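You operate a simulated robot arm through the tools that you are given. There is no shell and no other tool. Be economical: measure what you need, move in short steps, check, and stop when the job is done.

You are at the controls of a simulated two-armed robot. One attempt, no reset.

JOB
On the top of the hose bench, fold the grey cloth in half, so that its two short edges meet.

The check looks at the end state, three seconds after you hand in, the way a careful person would. Anything else that was tipped, shoved, dropped, spilled or broken makes it a failure. Flat cloth is picked up by pressing the open fingertips on it (5 to 10 N) and closing them slowly along it; thin cloth reads only 2 to 8 mm in the jaws.

ROBOT AND FRAMES
Two 7-joint arms with two-finger grippers on one trunk, on a base that drives. Base frame: it is fixed to the floor where the robot stands at the start and does not move with it; the origin is under the middle of the robot, x ahead of it, y to its left, z up; the surface under the hand at the start is at about z = 800. Readings come in mm, rad, newtons and seconds.
The left shoulder is at the start at [60, 123, 920], the right one opposite. With the tool pointing down near the work surface each hand reaches from about 360 to 800 mm from the robot's upright axis, wherever it stands, measured 20 degrees to its own side. Places, roughly: top of the hose bench [800, 400, 800]. Payload 1.47 kg a hand.
Tool frame (each hand has its own): the origin (TCP) lies between the finger pads and is the grasp point; the fingertips stand 16 mm ahead of it; z points along the fingers, y is the line along which they close. Largest opening 87 mm; the body of the gripper starts 55 mm behind the TCP.
Orientation is told as [roll, pitch, yaw] about the base's x, y, z axes, in that order, counted from this pose: with the fingers straight down and closing along the base's y, the tool's x points along the base's -x, its y along +y and its z along -z.

CONTROLS
- The arms move only by the tool move_arm. It takes "left_motion", "right_motion" or both (then of equal length, played together; a hand with none holds still); each is a list of rows, each a list of 7 numbers: the shift along the tool's x, y, z in mm, then the turn, a rotation vector about the tool's x, y, z in rad, then the finger opening in mm, from 0 to 87. In form: [[dx, dy, dz, rx, ry, rz, claw], ...]. A call has 1 to 8 rows; each row shifts and turns the commanded pose from where the row before left it, along the tool's axes as they then stand. Rows are played at 5 a second. More than 50 mm and 0.15 rad between two rows, or a gripper value outside its range, and nothing of the call is played. A pose out of reach is approached as far as the arm can. The call stops where the force on the tool passes 40 N (or 10 N more than at its start, if that is more) or the arm is blocked; 0.2 s more then pass. The fingers move at their own pace (about 153 mm/s each) and stop on an object; they squeeze with about 22 N. The grip force told is the motor's: it shows also when the fingers shut on nothing. Time passes only in rows, and 0.2 s behind the last, so rows that do not move let the fingers close. It gives the time, the measured TCP pose, the force on the tool (base axes), the opening and the grip force at its end, in the units of the frame above (readings bear some noise), with the torque about the TCP (base axes, N m) and any sound that the robot's microphone picked up.
- Cameras (640 x 400 px; columns grow to the right, rows downward): "scene" is now at [87.4, -22.5, 1475.7]; the picture's right is [-0.28, -0.96, 0.00], its down [-0.71, 0.20, -0.68] and it looks along [0.65, -0.19, -0.73] (base axes); focal length 232 px, centre (320, 200). "left" rides on the left gripper at [73, -12, -90] in its tool frame; the picture's right is [0.16, 0.99, 0.00], its down [-0.72, 0.12, -0.68] and it looks along [-0.67, 0.11, 0.73] (tool axes); focal length 247 px, centre (320, 200). "right" rides on the right gripper at [73, 12, -90] in its tool frame; the picture's right is [-0.16, 0.99, 0.00], its down [-0.72, -0.12, -0.68] and it looks along [-0.67, -0.11, 0.73] (tool axes); focal length 247 px, centre (320, 200). There is no depth. A picture from a camera that has moved, and an enlarged one, comes with that camera's place and axes in the base frame and with its lens.
- snapshot(camera): a new picture of that camera. No time passes.
- move_column(by): slides the trunk up (or, below 0, down) by that many mm; the arms and the scene camera ride with it, the base frame stays. It gives what a move gives, with no picture.
- steer(legs): drives the robot by 1 to 6 legs, each [ahead, left, turn to the left] in mm, mm and rad, along the robot's own axes; the way and the turn of a leg run together, so that a leg with both is an arc; at most 1500 mm and 3.142 rad a leg. The arms and the cameras ride along, it lands a little off, and it stops where it bumps. It gives what a move gives.
- turn_head(pan, tilt): turns the head with the scene camera to pan (to the left, within 2.094 rad either way) and tilt (down, from -0.506 to 1.204), counted from straight ahead of the robot. It gives what a move gives.
- enlarge(camera, box): a new picture of the part [left, top, right, bottom] of that camera's present view, enlarged. No time passes.
- sign_off(): hands the job in; it is judged then, once.

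Work in short steps. Places have to be worked out from the pictures, the camera data and where the tool is seen: move nearer, look again, correct. Check each grasp and each placing, and mend what went wrong. You have 120 turns and 92 pictures in all, those below and enlarged ones among them. Open the grippers and draw the arms clear of the work before you hand the job in, unless the task says otherwise; then end with one line.

The tools are called as name(argument=value, ...) on one line, values as JSON. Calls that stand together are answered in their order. move_arm: Moves the arms, as the interface text tells. Its arguments: {"type":"object","properties":{"left_motion":{"type":"array","items":{"type":"array","items":{"type":"number"}}},"right_motion":{"type":"array","items":{"type":"array","items":{"type":"number"}}}},"required":[]} The other tools are called the same way: move_column (by) slides the trunk up or down; steer (legs) drives the base; turn_head (pan, tilt) turns the head that bears the scene camera; snapshot (camera) takes a picture; enlarge (camera, box) takes an enlarged picture of a part of a camera's view; sign_off () hands the job in.

At the start:

```text
t: 0.0
left_tcp_pos: [576.9, 286.1, 1041.2]
left_tool_rot: [0.0, -0.001, 0.0]
left_wrist_force: [0.3, -0.7, 0.7]
left_moment: [0.02, 0.0, -0.02]
left_width: 87.2
left_finger_force: 0.0
right_tcp_pos: [583.0, -272.7, 997.8]
right_tool_rot: [0.0, 0.001, -0.002]
right_wrist_force: [0.3, -0.2, -0.9]
right_moment: [-0.06, -0.01, -0.02]
right_width: 86.7
right_finger_force: 0.1
trunk travel left (down, up): [-75.0, 155.0]
robot x, y, heading: [-0.1, -1.4, -0.003]
head pan, tilt: [-0.279, 0.826]
```

scene: 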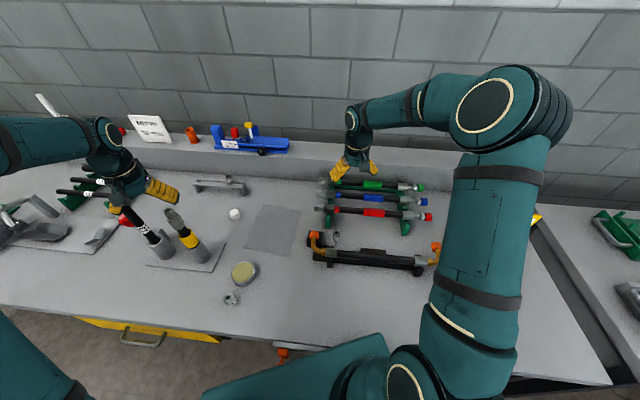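
right: 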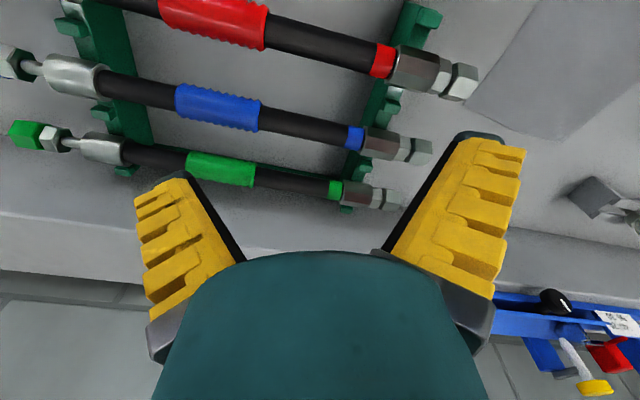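
left: 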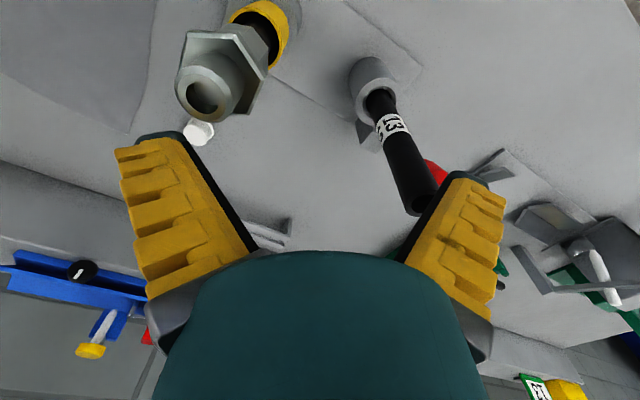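

I'll enlarge the scene view around the grey cloth to locate its corners.

enlarge(camera="scene", box=[200, 170, 360, 270])

```text
4.00 times, centred on (280, 220) of scene
camera zoom: at [87.4, -22.5, 1475.7], right [-0.28, -0.96, 0.0], down [-0.71, 0.2, -0.68], along [0.65, -0.19, -0.73], focal length 926 px, centre (480, 120)
```

zoom: 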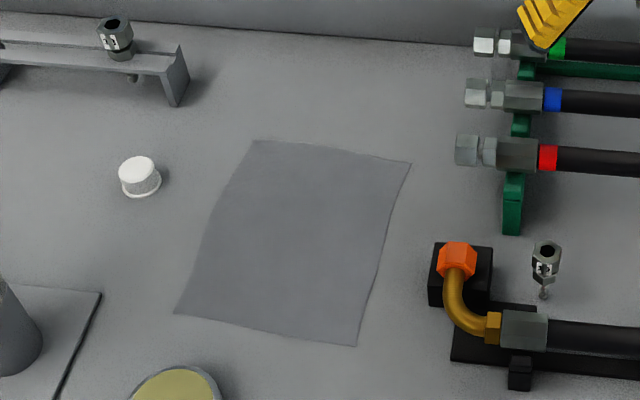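

The cloth measures about 156 x 197 mm. Its corners are near A(721,22), B(651,-117), C(474,-30) and D(546,109), so AB and CD are the short edges. I'll fold far edge AB onto CD. A tall tube stands near the left hand, so I raise both hands first and then turn them to line up with the edge.

move_arm(left_motion=[[0, 0, -45, 0, 0, 0, 60], [0, 0, -45, 0, 0, 0, 36], [0, 0, 0, 0, 0, 0.116, 36], [0, 0, 0, 0, 0, 0.116, 36], [0, 0, 0, 0, 0, 0.116, 36], [0, 0, 0, 0, 0, 0.116, 36]], right_motion=[[0, 0, -25, 0, 0, 0, 60], [0, 0, -25, 0, 0, 0, 36], [0, 0, 0, 0, 0, 0.116, 36], [0, 0, 0, 0, 0, 0.116, 36], [0, 0, 0, 0, 0, 0.116, 36], [0, 0, 0, 0, 0, 0.116, 36]])

```text
t: 1.4
left_tcp_pos: [576.9, 286.9, 1131.1]
left_tool_rot: [0.0, -0.001, -0.465]
left_wrist_force: [-0.8, -0.3, 0.1]
left_moment: [0.02, -0.02, -0.03]
left_width: 41.8
left_finger_force: 4.2
right_tcp_pos: [582.7, -273.9, 1046.4]
right_tool_rot: [0.0, 0.001, -0.466]
right_wrist_force: [0.1, -0.4, 0.4]
right_moment: [-0.02, -0.01, 0.02]
right_width: 41.8
right_finger_force: 4.9
trunk travel left (down, up): [-75.0, 155.0]
robot x, y, heading: [2.0, 1.4, 0.004]
head pan, tilt: [-0.279, 0.826]
```

Both hands are raised and aligned. I now bring them in high over the far edge, a little outside their grasp points, and take a look.

move_arm(left_motion=[[-34, -24.5, 0, 0, 0, 0, 36], [-34, -24.5, 0, 0, 0, 0, 36], [-34, -24.5, 0, 0, 0, 0, 36], [-34, -24.5, 0, 0, 0, 0, 36], [-34, -24.5, 0, 0, 0, 0, 36], [-34, -24.5, 0, 0, 0, 0, 36], [-33, -24, 0, 0, 0, 0, 36]], right_motion=[[2.5, 24, 0, 0, 0, 0, 36], [2.5, 24, 0, 0, 0, 0, 36], [2.5, 24, 0, 0, 0, 0, 36], [2.5, 24, 0, 0, 0, 0, 36], [2.5, 24, 0, 0, 0, 0, 36], [2.5, 24, 0, 0, 0, 0, 36], [2.5, 24, 0, 0, 0, 0, 36]])

snapshot(camera="scene")

snapshot(camera="left")

snapshot(camera="right")

```text
t: 3.0
left_tcp_pos: [700.7, 29.9, 1128.9]
left_tool_rot: [0.003, -0.001, -0.465]
left_wrist_force: [0.4, 0.1, 0.3]
left_moment: [-0.02, -0.02, 0.03]
left_width: 41.9
left_finger_force: 4.4
left hand out of reach, approached as far as the arm can: row 7
right_tcp_pos: [641.6, -113.0, 1047.1]
right_tool_rot: [0.001, 0.0, -0.464]
right_wrist_force: [-0.1, 0.2, 0.3]
right_moment: [-0.03, 0.01, 0.01]
right_width: 42.0
right_finger_force: 4.2
trunk travel left (down, up): [-75.0, 155.0]
robot x, y, heading: [-1.1, 2.7, -0.0]
head pan, tilt: [-0.279, 0.826]
```

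```text
87 pictures are left
camera scene: at [86.2, -21.9, 1475.8], right [-0.28, -0.96, 0.0], down [-0.71, 0.2, -0.68], along [0.65, -0.19, -0.73], focal length 232 px, centre (320, 200)
```

scene: 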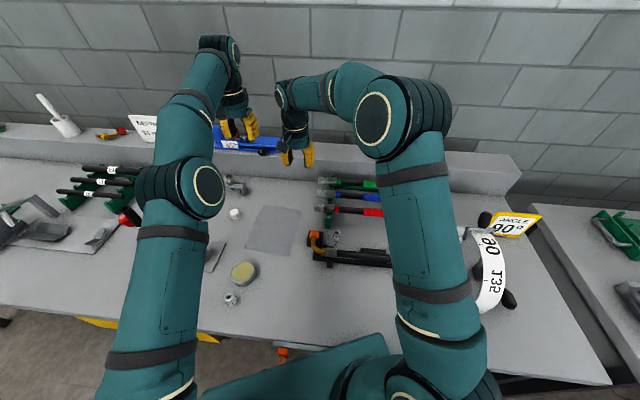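

```text
86 pictures are left
camera left: at [628.3, 51.2, 1218.8], right [0.3, 0.95, 0.0], down [0.7, -0.22, 0.68], along [0.65, -0.2, -0.73], focal length 247 px, centre (320, 200)
```

left: 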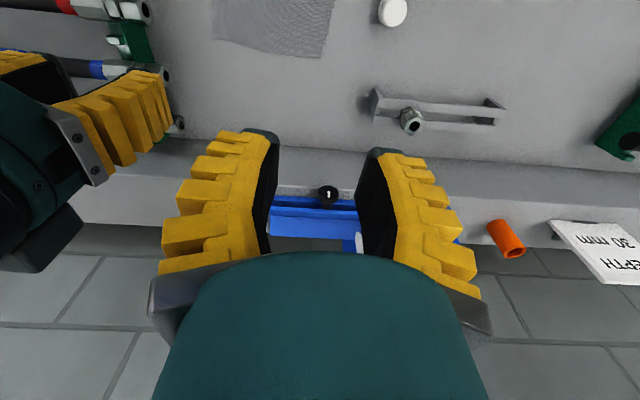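

```text
85 pictures are left
camera right: at [581.2, -70.0, 1138.0], right [0.58, 0.81, 0.0], down [0.59, -0.43, 0.68], along [0.55, -0.4, -0.73], focal length 247 px, centre (320, 200)
```

right: 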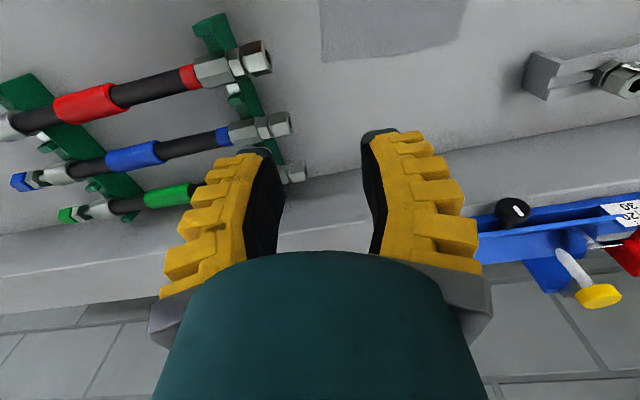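

From the wrist views, A is about (722,24) and B about (651,-116). Hose ends clear the grasp area by more than 75 mm. I'm lowering both hands to about z 880.

move_arm(left_motion=[[0, 0, 36, 0, 0, 0, 36], [0, 0, 36, 0, 0, 0, 36], [0, 0, 36, 0, 0, 0, 36], [0, 0, 36, 0, 0, 0, 36], [0, 0, 36, 0, 0, 0, 36], [0, 0, 36, 0, 0, 0, 36], [0, 0, 34, 0, 0, 0, 36]], right_motion=[[0, 0, 24, 0, 0, 0, 36], [0, 0, 24, 0, 0, 0, 36], [0, 0, 24, 0, 0, 0, 36], [0, 0, 24, 0, 0, 0, 36], [0, 0, 24, 0, 0, 0, 36], [0, 0, 24, 0, 0, 0, 36], [0, 0, 23, 0, 0, 0, 36]])

snapshot(camera="scene")

snapshot(camera="left")

snapshot(camera="right")

```text
t: 4.6
left_tcp_pos: [699.7, 30.6, 876.9]
left_tool_rot: [0.001, 0.001, -0.465]
left_wrist_force: [-0.4, 0.2, 0.0]
left_moment: [0.02, 0.01, -0.02]
left_width: 41.7
left_finger_force: 4.4
right_tcp_pos: [641.4, -115.2, 880.2]
right_tool_rot: [0.001, 0.0, -0.463]
right_wrist_force: [0.1, 0.6, -0.4]
right_moment: [-0.02, 0.0, -0.03]
right_width: 42.3
right_finger_force: 4.3
trunk travel left (down, up): [-75.0, 155.0]
robot x, y, heading: [2.6, 0.5, 0.002]
head pan, tilt: [-0.279, 0.826]
```

```text
84 pictures are left
camera scene: at [88.2, -22.5, 1475.6], right [-0.28, -0.96, 0.0], down [-0.71, 0.2, -0.68], along [0.65, -0.19, -0.73], focal length 232 px, centre (320, 200)
```

scene: 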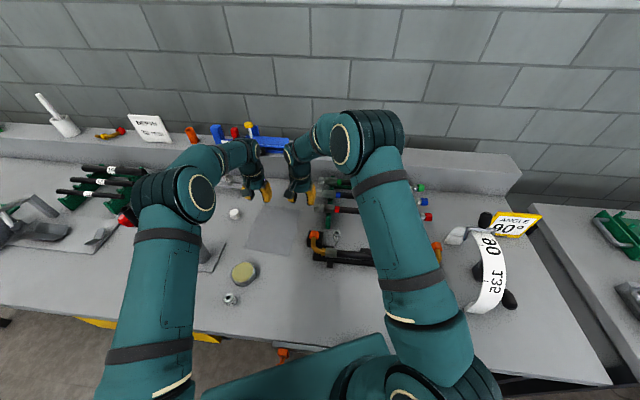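

```text
83 pictures are left
camera left: at [627.8, 52.7, 967.8], right [0.3, 0.95, 0.0], down [0.7, -0.22, 0.68], along [0.65, -0.2, -0.73], focal length 247 px, centre (320, 200)
```

left: 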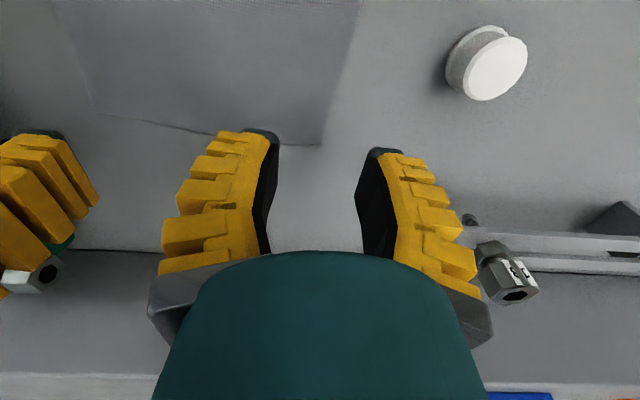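

```text
82 pictures are left
camera right: at [581.9, -71.5, 970.5], right [0.58, 0.81, 0.0], down [0.6, -0.43, 0.68], along [0.55, -0.4, -0.73], focal length 247 px, centre (320, 200)
```

right: 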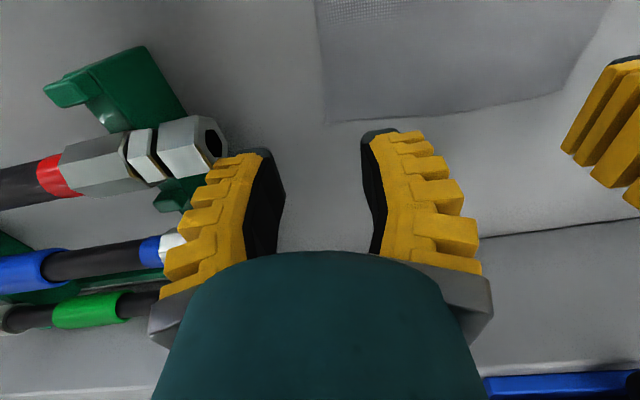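

Both wrist views confirm the corners. I move laterally to the grasp points and go down to about 10 mm above the cloth.

move_arm(left_motion=[[-12, -22, 0, 0, 0, 0, 38], [0, 0, 25, 0, 0, 0, 38], [0, 0, 24, 0, 0, 0, 38]], right_motion=[[2, 32, 0, 0, 0, 0, 38], [0, 0, 25, 0, 0, 0, 38], [0, 0, 27, 0, 0, 0, 38]])

snapshot(camera="left")

snapshot(camera="right")

```text
t: 5.4
left_tcp_pos: [700.0, 7.1, 829.7]
left_tool_rot: [0.001, 0.0, -0.464]
left_wrist_force: [1.0, -1.0, 0.0]
left_moment: [-0.02, 0.01, 0.03]
left_width: 43.7
left_finger_force: 4.2
right_tcp_pos: [655.7, -84.3, 828.2]
right_tool_rot: [-0.001, 0.001, -0.462]
right_wrist_force: [0.5, 0.5, 0.4]
right_moment: [-0.02, 0.04, -0.02]
right_width: 43.8
right_finger_force: 4.1
trunk travel left (down, up): [-75.0, 155.0]
robot x, y, heading: [0.1, -1.9, 0.0]
head pan, tilt: [-0.279, 0.826]
```

```text
81 pictures are left
camera left: at [628.4, 28.0, 918.9], right [0.3, 0.95, 0.0], down [0.7, -0.22, 0.68], along [0.65, -0.2, -0.73], focal length 247 px, centre (320, 200)
```

left: 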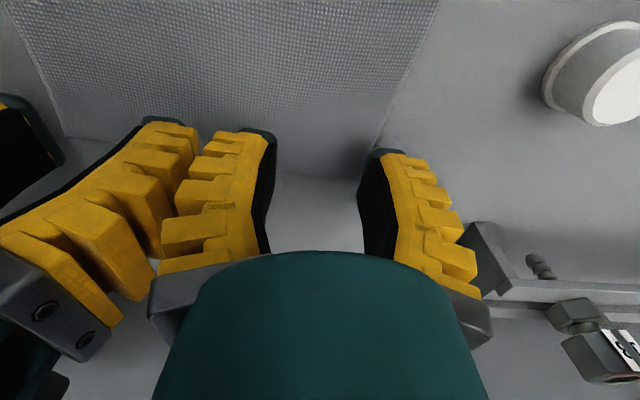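

```text
80 pictures are left
camera right: at [594.8, -41.7, 919.3], right [0.58, 0.81, 0.0], down [0.59, -0.43, 0.68], along [0.55, -0.4, -0.73], focal length 247 px, centre (320, 200)
```

right: 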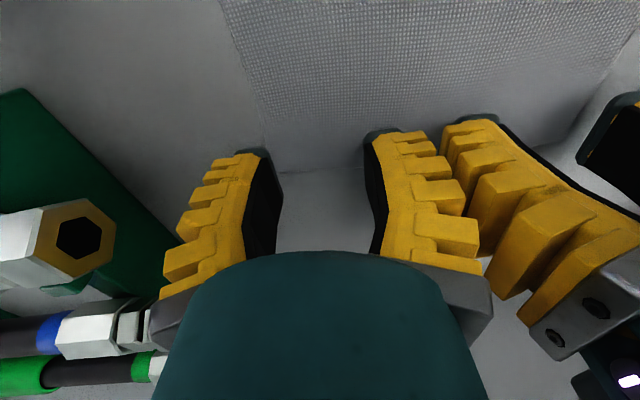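

I'll enlarge the area between the fingers to check how far the cloth edge overlaps them.

enlarge(camera="left", box=[240, 90, 400, 250])

enlarge(camera="right", box=[240, 90, 400, 250])

```text
2.50 times, centred on (320, 170) of left
camera zoom: at [628.4, 28.0, 918.9], right [0.3, 0.95, 0.0], down [0.7, -0.22, 0.68], along [0.65, -0.2, -0.73], focal length 617 px, centre (320, 275)
```

zoom: 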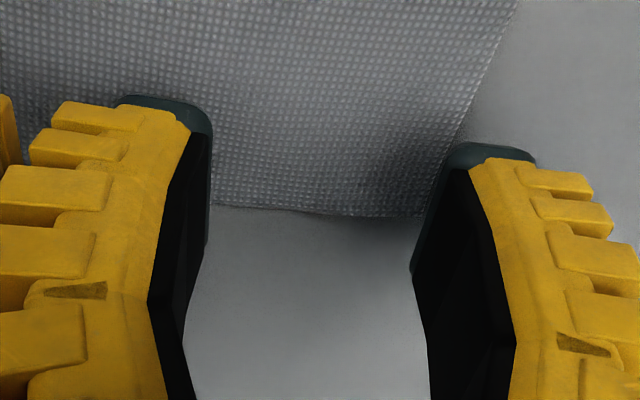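

```text
2.50 times, centred on (320, 170) of right
camera zoom: at [594.8, -41.7, 919.3], right [0.58, 0.81, 0.0], down [0.59, -0.43, 0.68], along [0.55, -0.4, -0.73], focal length 617 px, centre (320, 275)
```

zoom: 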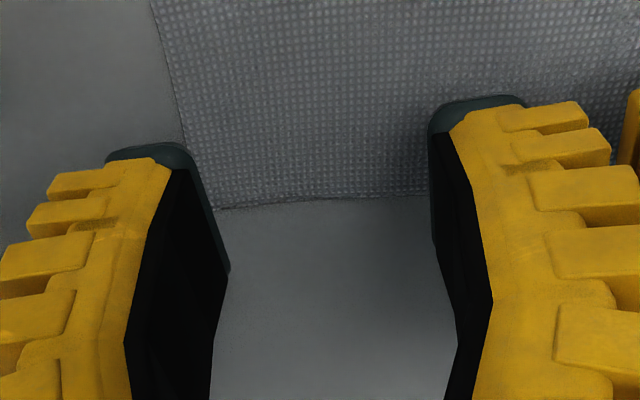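

The far edge is about 15 mm beyond each TCP, and the corners are 28 to 29 mm outboard. I shift 6 to 7 mm farther, narrow the opening slightly, and descend toward contact.

move_arm(left_motion=[[-7, 0, 0, 0, 0, 0, 30], [0, 0, 6, 0, 0, 0, 30], [0, 0, 5, 0, 0, 0, 30], [0, 0, 2, 0, 0, 0, 30]], right_motion=[[-6, 0, 0, 0, 0, 0, 30], [0, 0, 6, 0, 0, 0, 30], [0, 0, 4, 0, 0, 0, 30], [0, 0, 2, 0, 0, 0, 30]])

```text
t: 6.4
left_tcp_pos: [705.6, 3.2, 817.5]
left_tool_rot: [0.0, 0.0, -0.464]
left_wrist_force: [-0.5, 0.6, 0.1]
left_moment: [0.04, 0.03, 0.0]
left_width: 30.8
left_finger_force: 6.6
right_tcp_pos: [658.9, -88.7, 817.4]
right_tool_rot: [0.0, -0.001, -0.463]
right_wrist_force: [-0.3, -1.1, 1.5]
right_moment: [-0.02, 0.06, -0.01]
right_width: 33.0
right_finger_force: 4.0
trunk travel left (down, up): [-75.0, 155.0]
robot x, y, heading: [4.0, -3.6, 0.001]
head pan, tilt: [-0.279, 0.826]
```

There's no real contact yet, so I step down 1 mm at a time until I read 5 to 10 N.

move_arm(left_motion=[[0, 0, 1, 0, 0, 0, 31], [0, 0, 1, 0, 0, 0, 31]], right_motion=[[0, 0, 1, 0, 0, 0, 31], [0, 0, 1, 0, 0, 0, 31]])

```text
t: 7.0
left_tcp_pos: [706.3, 2.8, 818.1]
left_tool_rot: [-0.001, -0.002, -0.464]
left_wrist_force: [0.1, 0.2, 1.9]
left_moment: [-0.01, 0.02, 0.02]
left_width: 34.0
left_finger_force: 3.6
right_tcp_pos: [658.9, -87.2, 816.4]
right_tool_rot: [0.001, -0.002, -0.464]
right_wrist_force: [0.3, -0.4, 10.8]
right_moment: [0.06, 0.06, -0.02]
right_width: 34.7
right_finger_force: 3.4
trunk travel left (down, up): [-75.0, 155.0]
robot x, y, heading: [-1.8, 0.8, 0.001]
head pan, tilt: [-0.279, 0.826]
```

The right hand now presses at about 11 N. The left needs a bit more, so I ease the right slightly.

move_arm(left_motion=[[0, 0, 1, 0, 0, 0, 31]], right_motion=[[0, 0, -0.3, 0, 0, 0, 31]])

```text
t: 7.4
left_tcp_pos: [705.3, 2.3, 816.3]
left_tool_rot: [0.001, -0.004, -0.464]
left_wrist_force: [-1.3, 1.2, 7.7]
left_moment: [-0.17, 0.09, -0.04]
left_width: 38.0
left_finger_force: 4.7
right_tcp_pos: [659.7, -88.3, 816.8]
right_tool_rot: [0.0, -0.001, -0.465]
right_wrist_force: [-0.2, 0.0, 10.7]
right_moment: [0.03, 0.09, -0.04]
right_width: 35.3
right_finger_force: 3.2
trunk travel left (down, up): [-75.0, 155.0]
robot x, y, heading: [0.2, 1.1, -0.002]
head pan, tilt: [-0.279, 0.826]
```

Both hands press at 8 to 11 N. Now I close slowly along the cloth.

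move_arm(left_motion=[[0, 0, 0, 0, 0, 0, 26], [0, 0, 0, 0, 0, 0, 21], [0, 0, 0, 0, 0, 0, 16], [0, 0, 0, 0, 0, 0, 11], [0, 0, 0, 0, 0, 0, 6], [0, 0, 0, 0, 0, 0, 2], [0, 0, 0, 0, 0, 0, 0], [0, 0, 0, 0, 0, 0, 0]], right_motion=[[0, 0, 0, 0, 0, 0, 26], [0, 0, 0, 0, 0, 0, 21], [0, 0, 0, 0, 0, 0, 16], [0, 0, 0, 0, 0, 0, 11], [0, 0, 0, 0, 0, 0, 6], [0, 0, 0, 0, 0, 0, 2], [0, 0, 0, 0, 0, 0, 0], [0, 0, 0, 0, 0, 0, 0]])

snapshot(camera="left")

snapshot(camera="right")

```text
t: 9.2
left_tcp_pos: [706.5, 2.3, 814.9]
left_tool_rot: [0.001, 0.0, -0.463]
left_wrist_force: [0.9, -0.8, 1.5]
left_moment: [0.03, -0.04, -0.01]
left_width: 0.0
left_finger_force: 18.6
right_tcp_pos: [659.0, -88.0, 816.2]
right_tool_rot: [-0.002, 0.001, -0.465]
right_wrist_force: [-0.9, -0.2, 4.8]
right_moment: [0.04, 0.05, -0.01]
right_width: 0.0
right_finger_force: 22.2
trunk travel left (down, up): [-75.0, 155.0]
robot x, y, heading: [2.3, 0.6, -0.0]
head pan, tilt: [-0.279, 0.826]
```

```text
77 pictures are left
camera left: at [634.3, 23.6, 904.7], right [0.3, 0.95, 0.0], down [0.7, -0.22, 0.68], along [0.65, -0.2, -0.73], focal length 247 px, centre (320, 200)
```

left: 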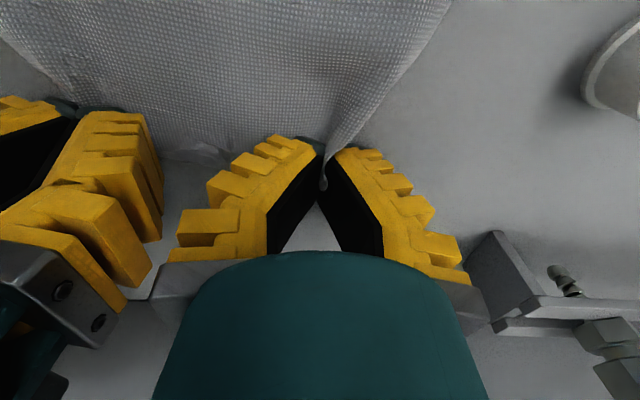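

```text
76 pictures are left
camera right: at [599.5, -44.8, 905.6], right [0.58, 0.81, 0.0], down [0.59, -0.43, 0.68], along [0.55, -0.4, -0.73], focal length 247 px, centre (320, 200)
```

right: 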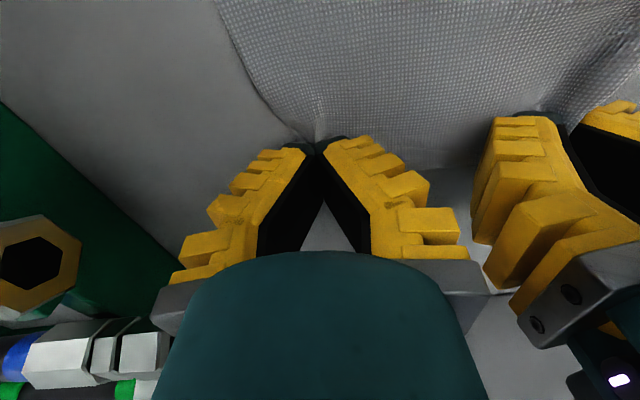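

The width reads 0, although the left hand seems to hold a pleat. I'll zoom in on both before lifting.

enlarge(camera="left", box=[256, 90, 384, 170])

enlarge(camera="right", box=[256, 90, 384, 170])

```text
5.00 times, centred on (320, 130) of left
camera zoom: at [634.3, 23.6, 904.7], right [0.3, 0.95, 0.0], down [0.7, -0.22, 0.68], along [0.65, -0.2, -0.73], focal length 1235 px, centre (320, 550)
```

zoom: 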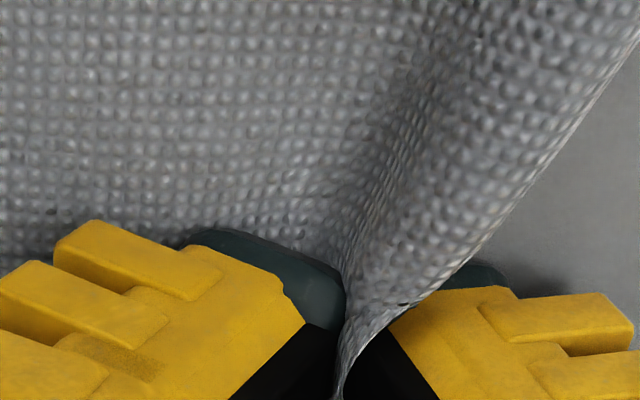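

```text
5.00 times, centred on (320, 130) of right
camera zoom: at [599.5, -44.8, 905.6], right [0.58, 0.81, 0.0], down [0.59, -0.43, 0.68], along [0.55, -0.4, -0.73], focal length 1235 px, centre (320, 550)
```

zoom: 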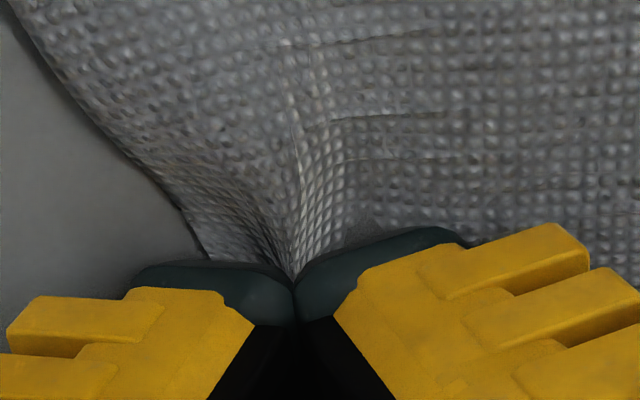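

Both hands appear to hold a pleat, the right one lower down. I test this with a small 20 mm lift.

move_arm(left_motion=[[0, 0, -5, 0, 0, 0, 0], [0, 0, -7, 0, 0, 0, 0], [0, 0, -8, 0, 0, 0, 0]], right_motion=[[0, 0, -5, 0, 0, 0, 0], [0, 0, -7, 0, 0, 0, 0], [0, 0, -8, 0, 0, 0, 0]])

snapshot(camera="left")

snapshot(camera="right")

```text
t: 10.0
left_tcp_pos: [705.9, 3.0, 834.9]
left_tool_rot: [0.001, 0.0, -0.465]
left_wrist_force: [0.0, 0.2, -0.4]
left_moment: [0.0, 0.0, -0.03]
left_width: 0.0
left_finger_force: 25.7
right_tcp_pos: [661.3, -88.2, 834.7]
right_tool_rot: [-0.001, -0.001, -0.465]
right_wrist_force: [0.2, -0.3, 0.1]
right_moment: [0.0, 0.01, 0.0]
right_width: 0.0
right_finger_force: 22.0
trunk travel left (down, up): [-75.0, 155.0]
robot x, y, heading: [-2.6, -1.9, -0.005]
head pan, tilt: [-0.279, 0.826]
```

```text
73 pictures are left
camera left: at [634.1, 24.6, 924.7], right [0.3, 0.95, 0.0], down [0.7, -0.22, 0.68], along [0.65, -0.2, -0.73], focal length 247 px, centre (320, 200)
```

left: 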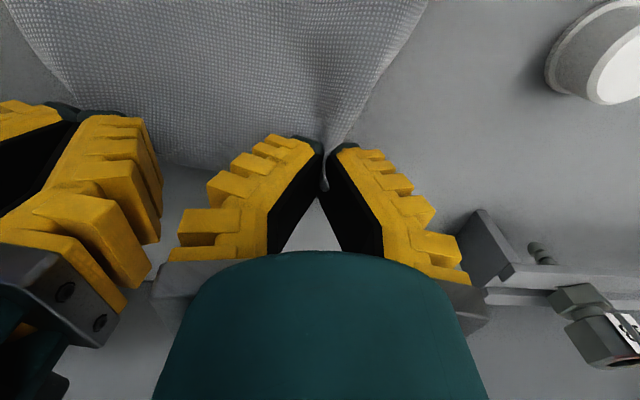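

```text
72 pictures are left
camera right: at [600.7, -45.4, 925.2], right [0.58, 0.81, 0.0], down [0.59, -0.43, 0.68], along [0.55, -0.4, -0.73], focal length 247 px, centre (320, 200)
```

right: 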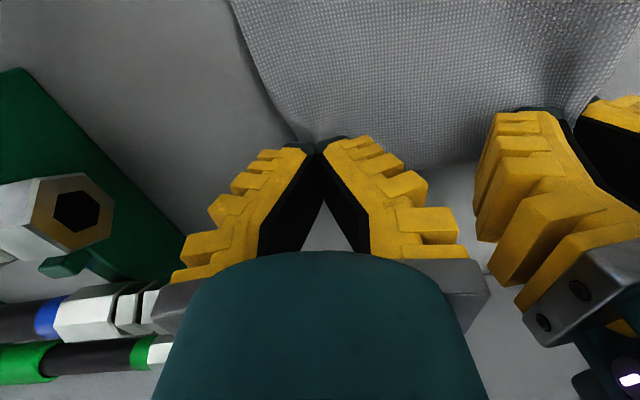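

The left corner lifts with the hand. I'll zoom in on the right to see if it holds.

enlarge(camera="right", box=[220, 70, 412, 190])

enlarge(camera="scene", box=[220, 160, 348, 240])

```text
3.33 times, centred on (316, 130) of right
camera zoom: at [600.7, -45.4, 925.2], right [0.58, 0.81, 0.0], down [0.59, -0.43, 0.68], along [0.55, -0.4, -0.73], focal length 823 px, centre (333, 433)
```

zoom: 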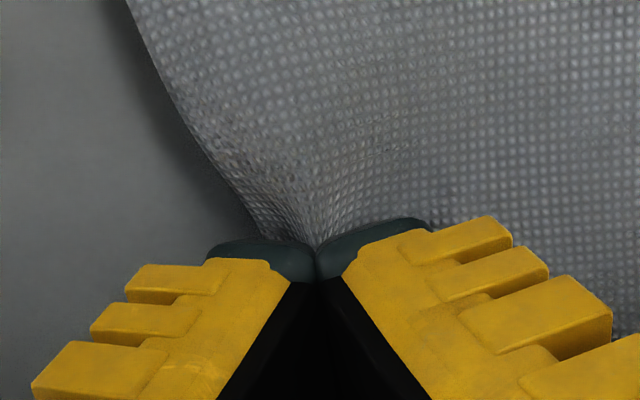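

```text
5.00 times, centred on (284, 200) of scene
camera zoom: at [87.0, -22.4, 1475.7], right [-0.28, -0.96, 0.0], down [-0.71, 0.2, -0.68], along [0.65, -0.19, -0.73], focal length 1158 px, centre (500, 200)
```

zoom: 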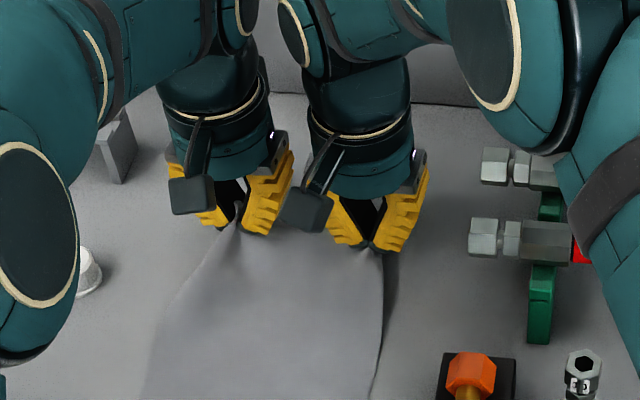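

Both hands hold, but about 27 mm of cloth is in the jaws, and that would leave a folded-back flap. I'll put it down, open, and take a shallower bite of about 9 mm at the edge.

move_arm(left_motion=[[0, 0, 9, 0, 0, 0, 0], [0, 0, 9, 0, 0, 0, 0], [0, 0, 0, 0, 0, 0, 15], [0, 0, 0, 0, 0, 0, 31], [0, 0, -10, 0, 0, 0, 31], [0, 0, -15, 0, 0, 0, 31]], right_motion=[[0, 0, 9, 0, 0, 0, 0], [0, 0, 9, 0, 0, 0, 0], [0, 0, 0, 0, 0, 0, 15], [0, 0, 0, 0, 0, 0, 31], [0, 0, -10, 0, 0, 0, 31], [0, 0, -15, 0, 0, 0, 31]])

enlarge(camera="left", box=[192, 80, 448, 240])

enlarge(camera="right", box=[192, 80, 448, 240])

```text
t: 11.4
left_tcp_pos: [705.5, 2.5, 840.3]
left_tool_rot: [0.002, -0.001, -0.464]
left_wrist_force: [0.1, 1.2, -0.3]
left_moment: [0.05, 0.0, -0.01]
left_width: 37.0
left_finger_force: 4.0
right_tcp_pos: [659.8, -88.6, 842.0]
right_tool_rot: [-0.001, 0.0, -0.465]
right_wrist_force: [1.2, -0.3, 1.7]
right_moment: [-0.02, 0.01, 0.04]
right_width: 37.2
right_finger_force: 4.2
trunk travel left (down, up): [-75.0, 155.0]
robot x, y, heading: [4.0, 1.7, 0.001]
head pan, tilt: [-0.279, 0.826]
```

```text
2.50 times, centred on (320, 160) of left
camera zoom: at [633.5, 23.6, 930.7], right [0.3, 0.95, 0.0], down [0.7, -0.22, 0.68], along [0.65, -0.2, -0.73], focal length 617 px, centre (320, 300)
```

zoom: 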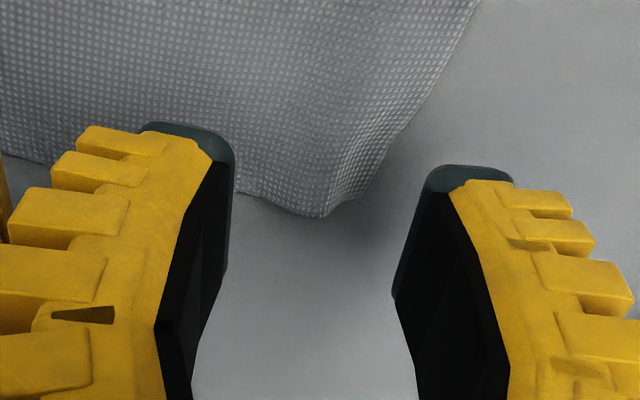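

```text
2.50 times, centred on (320, 160) of right
camera zoom: at [600.4, -45.4, 932.2], right [0.58, 0.81, 0.0], down [0.6, -0.43, 0.68], along [0.55, -0.4, -0.73], focal length 617 px, centre (320, 300)
```

zoom: 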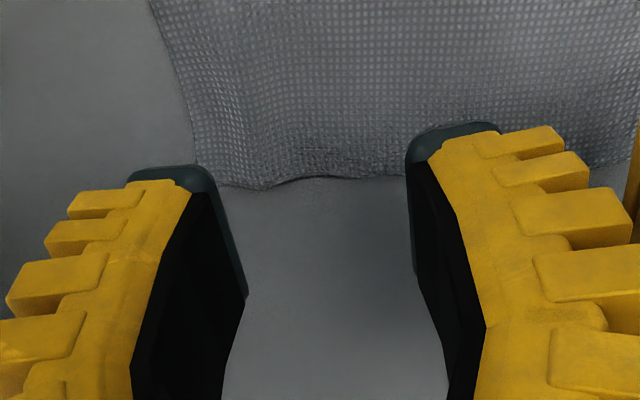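

The left corner stayed bunched inward. I lift clear, let it relax for a moment, and look.

move_arm(left_motion=[[0, 0, -30, 0, 0, 0, 31], [0, 0, 0, 0, 0, 0, 31], [0, 0, 0, 0, 0, 0, 31], [0, 0, 0, 0, 0, 0, 31]], right_motion=[[0, 0, -30, 0, 0, 0, 31], [0, 0, 0, 0, 0, 0, 31], [0, 0, 0, 0, 0, 0, 31], [0, 0, 0, 0, 0, 0, 31]])

enlarge(camera="left", box=[160, 0, 416, 160])

enlarge(camera="right", box=[192, 20, 448, 180])

enlarge(camera="scene", box=[204, 170, 364, 270])

```text
t: 12.4
left_tcp_pos: [707.1, 1.2, 871.1]
left_tool_rot: [0.0, 0.0, -0.465]
left_wrist_force: [0.4, -0.5, -0.4]
left_moment: [-0.03, -0.02, -0.01]
left_width: 36.8
left_finger_force: 5.0
right_tcp_pos: [660.5, -89.4, 872.0]
right_tool_rot: [0.0, 0.001, -0.464]
right_wrist_force: [0.0, 1.1, -0.2]
right_moment: [-0.01, -0.02, 0.0]
right_width: 37.3
right_finger_force: 4.3
trunk travel left (down, up): [-75.0, 155.0]
robot x, y, heading: [0.0, 0.4, -0.002]
head pan, tilt: [-0.279, 0.826]
```

```text
2.50 times, centred on (288, 80) of left
camera zoom: at [634.7, 23.5, 960.9], right [0.3, 0.95, 0.0], down [0.7, -0.22, 0.68], along [0.65, -0.2, -0.73], focal length 617 px, centre (400, 500)
```

zoom: 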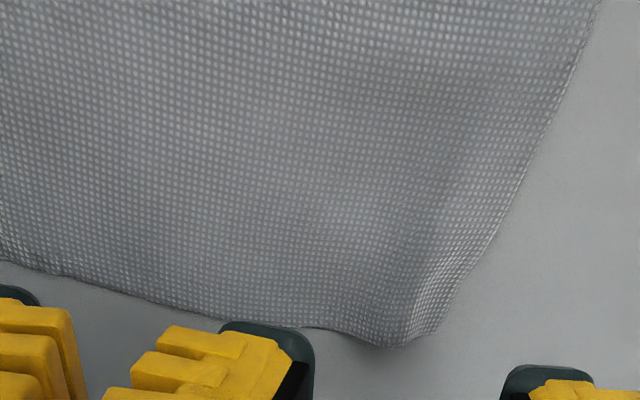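

```text
2.50 times, centred on (320, 100) of right
camera zoom: at [600.4, -45.7, 961.6], right [0.58, 0.81, 0.0], down [0.6, -0.43, 0.68], along [0.55, -0.4, -0.73], focal length 617 px, centre (320, 450)
```

zoom: 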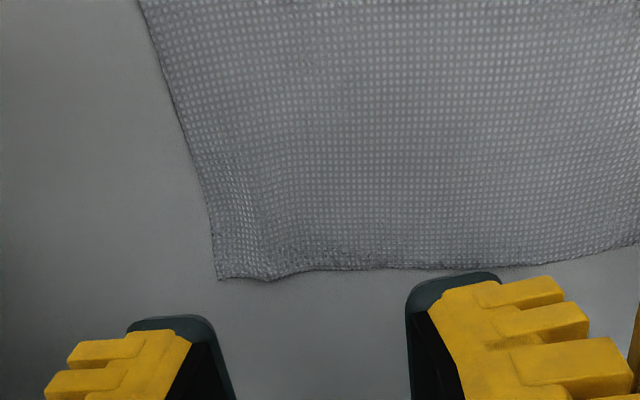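

```text
4.00 times, centred on (284, 220) of scene
camera zoom: at [87.6, -22.5, 1475.7], right [-0.28, -0.96, 0.0], down [-0.71, 0.2, -0.68], along [0.65, -0.19, -0.73], focal length 926 px, centre (464, 120)
```

zoom: 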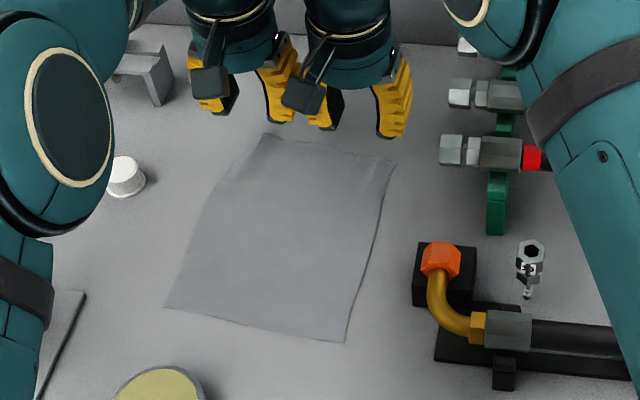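

The cloth relaxed mostly flat. A is now at about (717,5) and B at about (650,-118). I'll regrasp with a narrower opening, farther out for a roughly 9 mm bite, with a slight tilt so the near tip edge presses.

move_arm(left_motion=[[-14.5, -11.5, 0, 0, -0.06, 0, 18], [0, 0, 20, 0, 0, 0, 18], [0, 0, 18, 0, 0, 0, 18], [0, 0, 0, 0, 0, 0, 18]], right_motion=[[-11.5, -8, 0, 0, -0.06, 0, 18], [0, 0, 20, 0, 0, 0, 18], [0, 0, 18, 0, 0, 0, 18], [0, 0, 0, 0, 0, 0, 18]])

enlarge(camera="left", box=[192, 80, 448, 240])

enlarge(camera="right", box=[192, 80, 448, 240])

```text
t: 13.4
left_tcp_pos: [716.9, -14.6, 833.7]
left_tool_rot: [0.001, -0.061, -0.464]
left_wrist_force: [0.6, 0.0, 0.4]
left_moment: [0.0, -0.03, 0.03]
left_width: 24.3
left_finger_force: 4.7
right_tcp_pos: [669.6, -100.6, 835.1]
right_tool_rot: [-0.001, -0.061, -0.466]
right_wrist_force: [-0.5, -0.2, -0.6]
right_moment: [0.0, 0.0, -0.04]
right_width: 24.5
right_finger_force: 4.9
trunk travel left (down, up): [-75.0, 155.0]
robot x, y, heading: [-0.5, -0.3, -0.003]
head pan, tilt: [-0.279, 0.826]
```

```text
2.50 times, centred on (320, 160) of left
camera zoom: at [639.9, 9.4, 918.5], right [0.3, 0.95, -0.01], down [0.66, -0.2, 0.72], along [0.69, -0.22, -0.69], focal length 617 px, centre (320, 300)
```

zoom: 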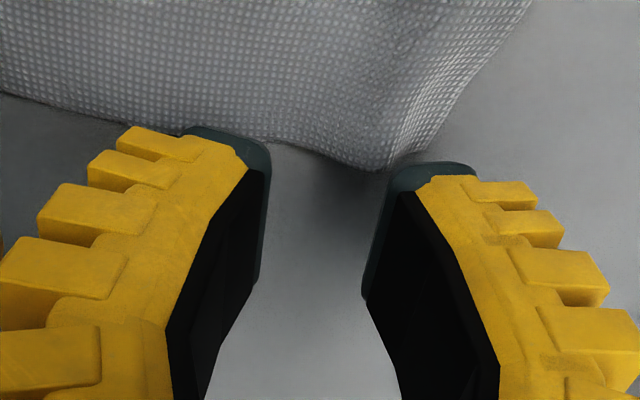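

```text
2.50 times, centred on (320, 160) of right
camera zoom: at [604.2, -55.5, 919.7], right [0.58, 0.81, 0.01], down [0.56, -0.41, 0.72], along [0.59, -0.42, -0.69], focal length 617 px, centre (320, 300)
```

zoom: 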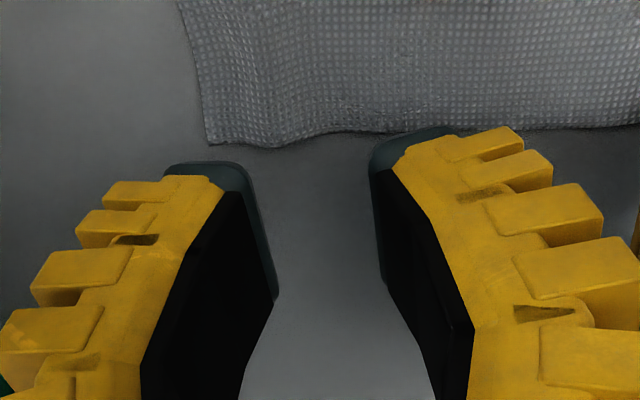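

The bite will be about 10 to 12 mm on both sides. I shift the right hand 3 mm outward and descend close to contact.

move_arm(left_motion=[[0, 0, 8, 0, 0, 0, 18], [0, 0, 7, 0, 0, 0, 18], [0, 0, 0, 0, 0, 0, 18]], right_motion=[[0, -3, 8, 0, 0, 0, 18], [0, 0, 8, 0, 0, 0, 18], [0, 0, 0, 0, 0, 0, 18]])

```text
t: 14.2
left_tcp_pos: [717.8, -15.0, 817.9]
left_tool_rot: [0.0, -0.061, -0.464]
left_wrist_force: [-0.3, 0.0, 0.0]
left_moment: [0.03, 0.01, -0.02]
left_width: 19.5
left_finger_force: 7.1
right_tcp_pos: [669.2, -104.0, 817.0]
right_tool_rot: [0.002, -0.058, -0.465]
right_wrist_force: [-0.2, -0.5, -0.1]
right_moment: [-0.02, 0.02, 0.0]
right_width: 19.3
right_finger_force: 7.0
trunk travel left (down, up): [-75.0, 155.0]
robot x, y, heading: [-0.3, 2.4, -0.003]
head pan, tilt: [-0.279, 0.826]
```

No contact yet. I step down and set the fingers back to about 24 mm.

move_arm(left_motion=[[0, 0, 1, 0, 0, 0, 24], [0, 0, 1, 0, 0, 0, 24]], right_motion=[[0, 0, 1, 0, 0, 0, 24], [0, 0, 0.5, 0, 0, 0, 24]])

```text
t: 14.8
left_tcp_pos: [718.1, -15.9, 818.4]
left_tool_rot: [-0.001, -0.062, -0.464]
left_wrist_force: [0.8, 0.0, 1.3]
left_moment: [-0.01, 0.01, 0.01]
left_width: 25.3
left_finger_force: 7.1
right_tcp_pos: [668.5, -105.6, 816.0]
right_tool_rot: [0.0, -0.061, -0.465]
right_wrist_force: [-1.2, -0.5, 6.9]
right_moment: [0.1, 0.01, 0.02]
right_width: 27.3
right_finger_force: 4.1
trunk travel left (down, up): [-75.0, 155.0]
robot x, y, heading: [0.3, 4.6, -0.002]
head pan, tilt: [-0.279, 0.826]
```

The right hand is at 7 N. The left needs about 1.5 mm more.

move_arm(left_motion=[[0, 0, 1.2, 0, 0, 0, 24]], right_motion=[[0, 0, 0, 0, 0, 0, 24]])

```text
t: 15.2
left_tcp_pos: [716.4, -15.7, 816.6]
left_tool_rot: [0.001, -0.063, -0.464]
left_wrist_force: [0.4, -0.2, 4.9]
left_moment: [-0.02, 0.04, -0.03]
left_width: 25.6
left_finger_force: 7.6
right_tcp_pos: [667.7, -103.9, 816.8]
right_tool_rot: [0.001, -0.062, -0.465]
right_wrist_force: [-0.9, -0.2, 5.1]
right_moment: [0.12, 0.02, 0.02]
right_width: 27.9
right_finger_force: 4.2
trunk travel left (down, up): [-75.0, 155.0]
robot x, y, heading: [0.8, 0.1, 0.003]
head pan, tilt: [-0.279, 0.826]
```

Both are at about 5 N. I add 0.4 mm of press and close slowly.

move_arm(left_motion=[[0, 0, 0.4, 0, 0, 0, 21], [0, 0, 0, 0, 0, 0, 17], [0, 0, 0, 0, 0, 0, 13], [0, 0, 0, 0, 0, 0, 9], [0, 0, 0, 0, 0, 0, 5], [0, 0, 0, 0, 0, 0, 2], [0, 0, 0, 0, 0, 0, 0], [0, 0, 0, 0, 0, 0, 0]], right_motion=[[0, 0, 0.4, 0, 0, 0, 21], [0, 0, 0, 0, 0, 0, 17], [0, 0, 0, 0, 0, 0, 13], [0, 0, 0, 0, 0, 0, 9], [0, 0, 0, 0, 0, 0, 5], [0, 0, 0, 0, 0, 0, 2], [0, 0, 0, 0, 0, 0, 0], [0, 0, 0, 0, 0, 0, 0]])

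move_arm(left_motion=[[0, 0, -5, 0, 0, 0, 0], [0, 0, -7, 0, 0, 0, 0], [0, 0, -8, 0, 0, 0, 0]], right_motion=[[0, 0, -5, 0, 0, 0, 0], [0, 0, -7, 0, 0, 0, 0], [0, 0, -8, 0, 0, 0, 0]])

enlarge(camera="left", box=[192, 60, 448, 220])

enlarge(camera="right", box=[192, 60, 448, 220])

```text
t: 17.0
left_tcp_pos: [716.4, -14.2, 814.7]
left_tool_rot: [-0.001, -0.062, -0.464]
left_wrist_force: [-0.9, 0.1, 7.8]
left_moment: [0.03, 0.12, 0.0]
left_width: 0.0
left_finger_force: 21.9
right_tcp_pos: [668.8, -103.9, 815.8]
right_tool_rot: [0.0, -0.06, -0.465]
right_wrist_force: [1.4, -0.1, 0.7]
right_moment: [0.02, -0.02, 0.0]
right_width: 0.0
right_finger_force: 22.4
trunk travel left (down, up): [-75.0, 155.0]
robot x, y, heading: [2.2, -2.3, 0.004]
head pan, tilt: [-0.279, 0.826]
```

```text
t: 17.8
left_tcp_pos: [715.1, -14.0, 834.0]
left_tool_rot: [0.001, -0.059, -0.465]
left_wrist_force: [-0.9, 0.0, -0.1]
left_moment: [0.0, 0.0, 0.0]
left_width: 0.0
left_finger_force: 22.3
right_tcp_pos: [667.6, -105.0, 835.8]
right_tool_rot: [0.001, -0.06, -0.465]
right_wrist_force: [-0.1, 0.2, -0.6]
right_moment: [0.0, 0.01, -0.04]
right_width: 0.0
right_finger_force: 21.5
trunk travel left (down, up): [-75.0, 155.0]
robot x, y, heading: [3.0, 2.2, 0.0]
head pan, tilt: [-0.279, 0.826]
```

```text
2.50 times, centred on (320, 140) of left
camera zoom: at [639.8, 9.2, 920.0], right [0.3, 0.95, -0.01], down [0.66, -0.2, 0.72], along [0.69, -0.22, -0.69], focal length 617 px, centre (320, 350)
```

zoom: 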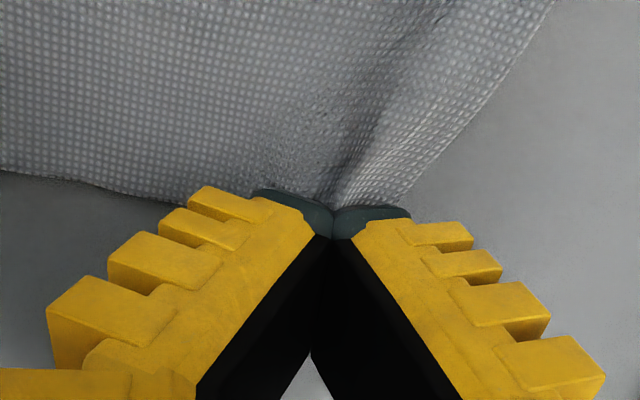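

```text
2.50 times, centred on (320, 140) of right
camera zoom: at [602.6, -58.9, 921.1], right [0.58, 0.81, 0.01], down [0.56, -0.41, 0.72], along [0.59, -0.42, -0.69], focal length 617 px, centre (320, 350)
```

zoom: 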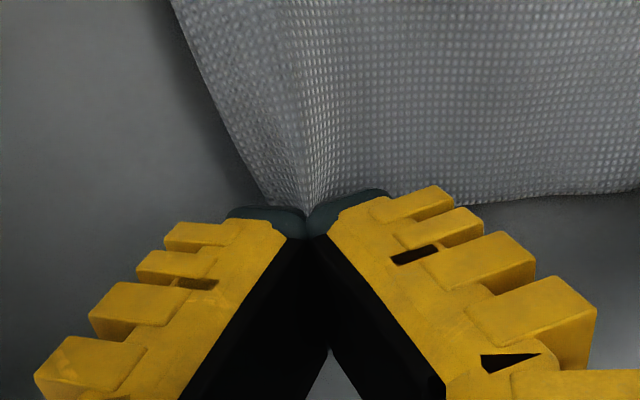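

Both corners are held with a shallow bite. Now I start the fold, a slow arc over the crease with the fingers gradually tilting to point away. This is the first half.

move_arm(left_motion=[[9.6, 0, -15.1, 0, 0, 0, 0], [9.6, 0, -15.1, 0, 0, 0, 0], [11.2, 0, -12.7, 0, -0.03, 0, 0], [11.2, 0, -12.7, 0, -0.03, 0, 0], [14.6, 0, -8.3, 0, -0.03, 0, 0], [14.6, 0, -8.3, 0, -0.03, 0, 0], [15.2, 0, -2.7, 0, -0.03, 0, 0], [15.2, 0, -2.7, 0, -0.03, 0, 0]], right_motion=[[9.6, 0, -15.1, 0, 0, 0, 0], [9.6, 0, -15.1, 0, 0, 0, 0], [11.2, 0, -12.7, 0, -0.03, 0, 0], [11.2, 0, -12.7, 0, -0.03, 0, 0], [14.6, 0, -8.3, 0, -0.03, 0, 0], [14.6, 0, -8.3, 0, -0.03, 0, 0], [15.2, 0, -2.7, 0, -0.03, 0, 0], [15.2, 0, -2.7, 0, -0.03, 0, 0]])

snapshot(camera="scene")

snapshot(camera="left")

snapshot(camera="right")

```text
t: 19.6
left_tcp_pos: [619.3, 34.4, 899.5]
left_tool_rot: [0.002, -0.241, -0.464]
left_wrist_force: [-0.1, 0.6, 0.2]
left_moment: [-0.01, 0.0, 0.01]
left_width: 0.1
left_finger_force: 21.7
right_tcp_pos: [571.6, -56.8, 900.9]
right_tool_rot: [0.0, -0.24, -0.466]
right_wrist_force: [0.0, 1.1, -0.4]
right_moment: [0.02, -0.05, 0.04]
right_width: 0.0
right_finger_force: 22.3
trunk travel left (down, up): [-75.0, 155.0]
robot x, y, heading: [2.3, 1.6, 0.0]
head pan, tilt: [-0.279, 0.826]
```

```text
60 pictures are left
camera scene: at [86.6, -22.0, 1475.8], right [-0.28, -0.96, 0.0], down [-0.71, 0.2, -0.68], along [0.65, -0.19, -0.73], focal length 232 px, centre (320, 200)
```

scene: 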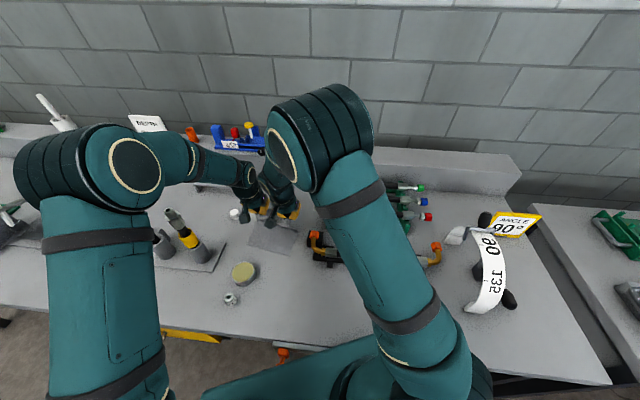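

```text
59 pictures are left
camera left: at [530.3, 63.9, 969.2], right [0.3, 0.95, -0.04], down [0.53, -0.14, 0.83], along [0.79, -0.27, -0.55], focal length 247 px, centre (320, 200)
```

left: 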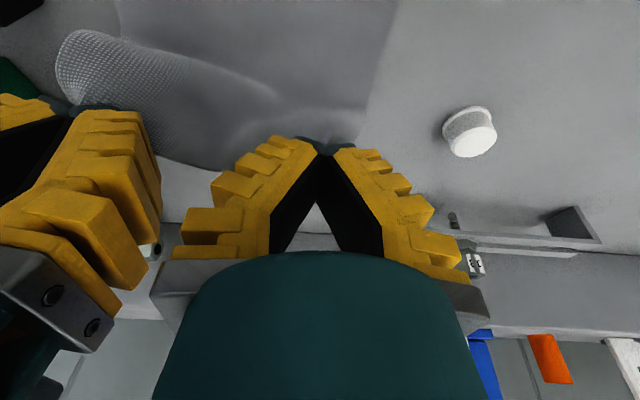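

```text
58 pictures are left
camera right: at [493.9, -3.7, 971.0], right [0.58, 0.81, 0.04], down [0.43, -0.35, 0.83], along [0.69, -0.47, -0.55], focal length 247 px, centre (320, 200)
```

right: 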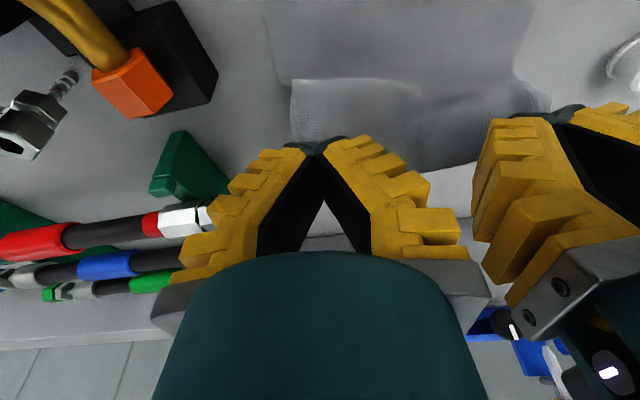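

It's unclear whether the cloth is still held. I'll zoom in.

enlarge(camera="scene", box=[220, 180, 348, 260])

enlarge(camera="left", box=[40, 0, 424, 240])

```text
5.00 times, centred on (284, 220) of scene
camera zoom: at [86.6, -22.0, 1475.8], right [-0.28, -0.96, 0.0], down [-0.71, 0.2, -0.68], along [0.65, -0.19, -0.73], focal length 1158 px, centre (500, 100)
```

zoom: 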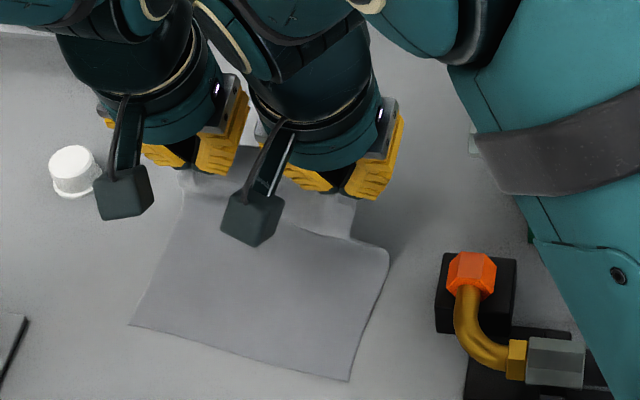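

```text
1.67 times, centred on (232, 120) of left
camera zoom: at [530.3, 63.9, 969.2], right [0.3, 0.95, -0.04], down [0.53, -0.14, 0.83], along [0.79, -0.27, -0.55], focal length 412 px, centre (467, 333)
```

zoom: 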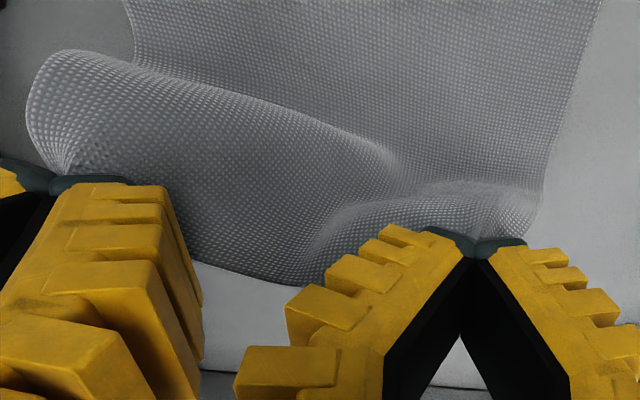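

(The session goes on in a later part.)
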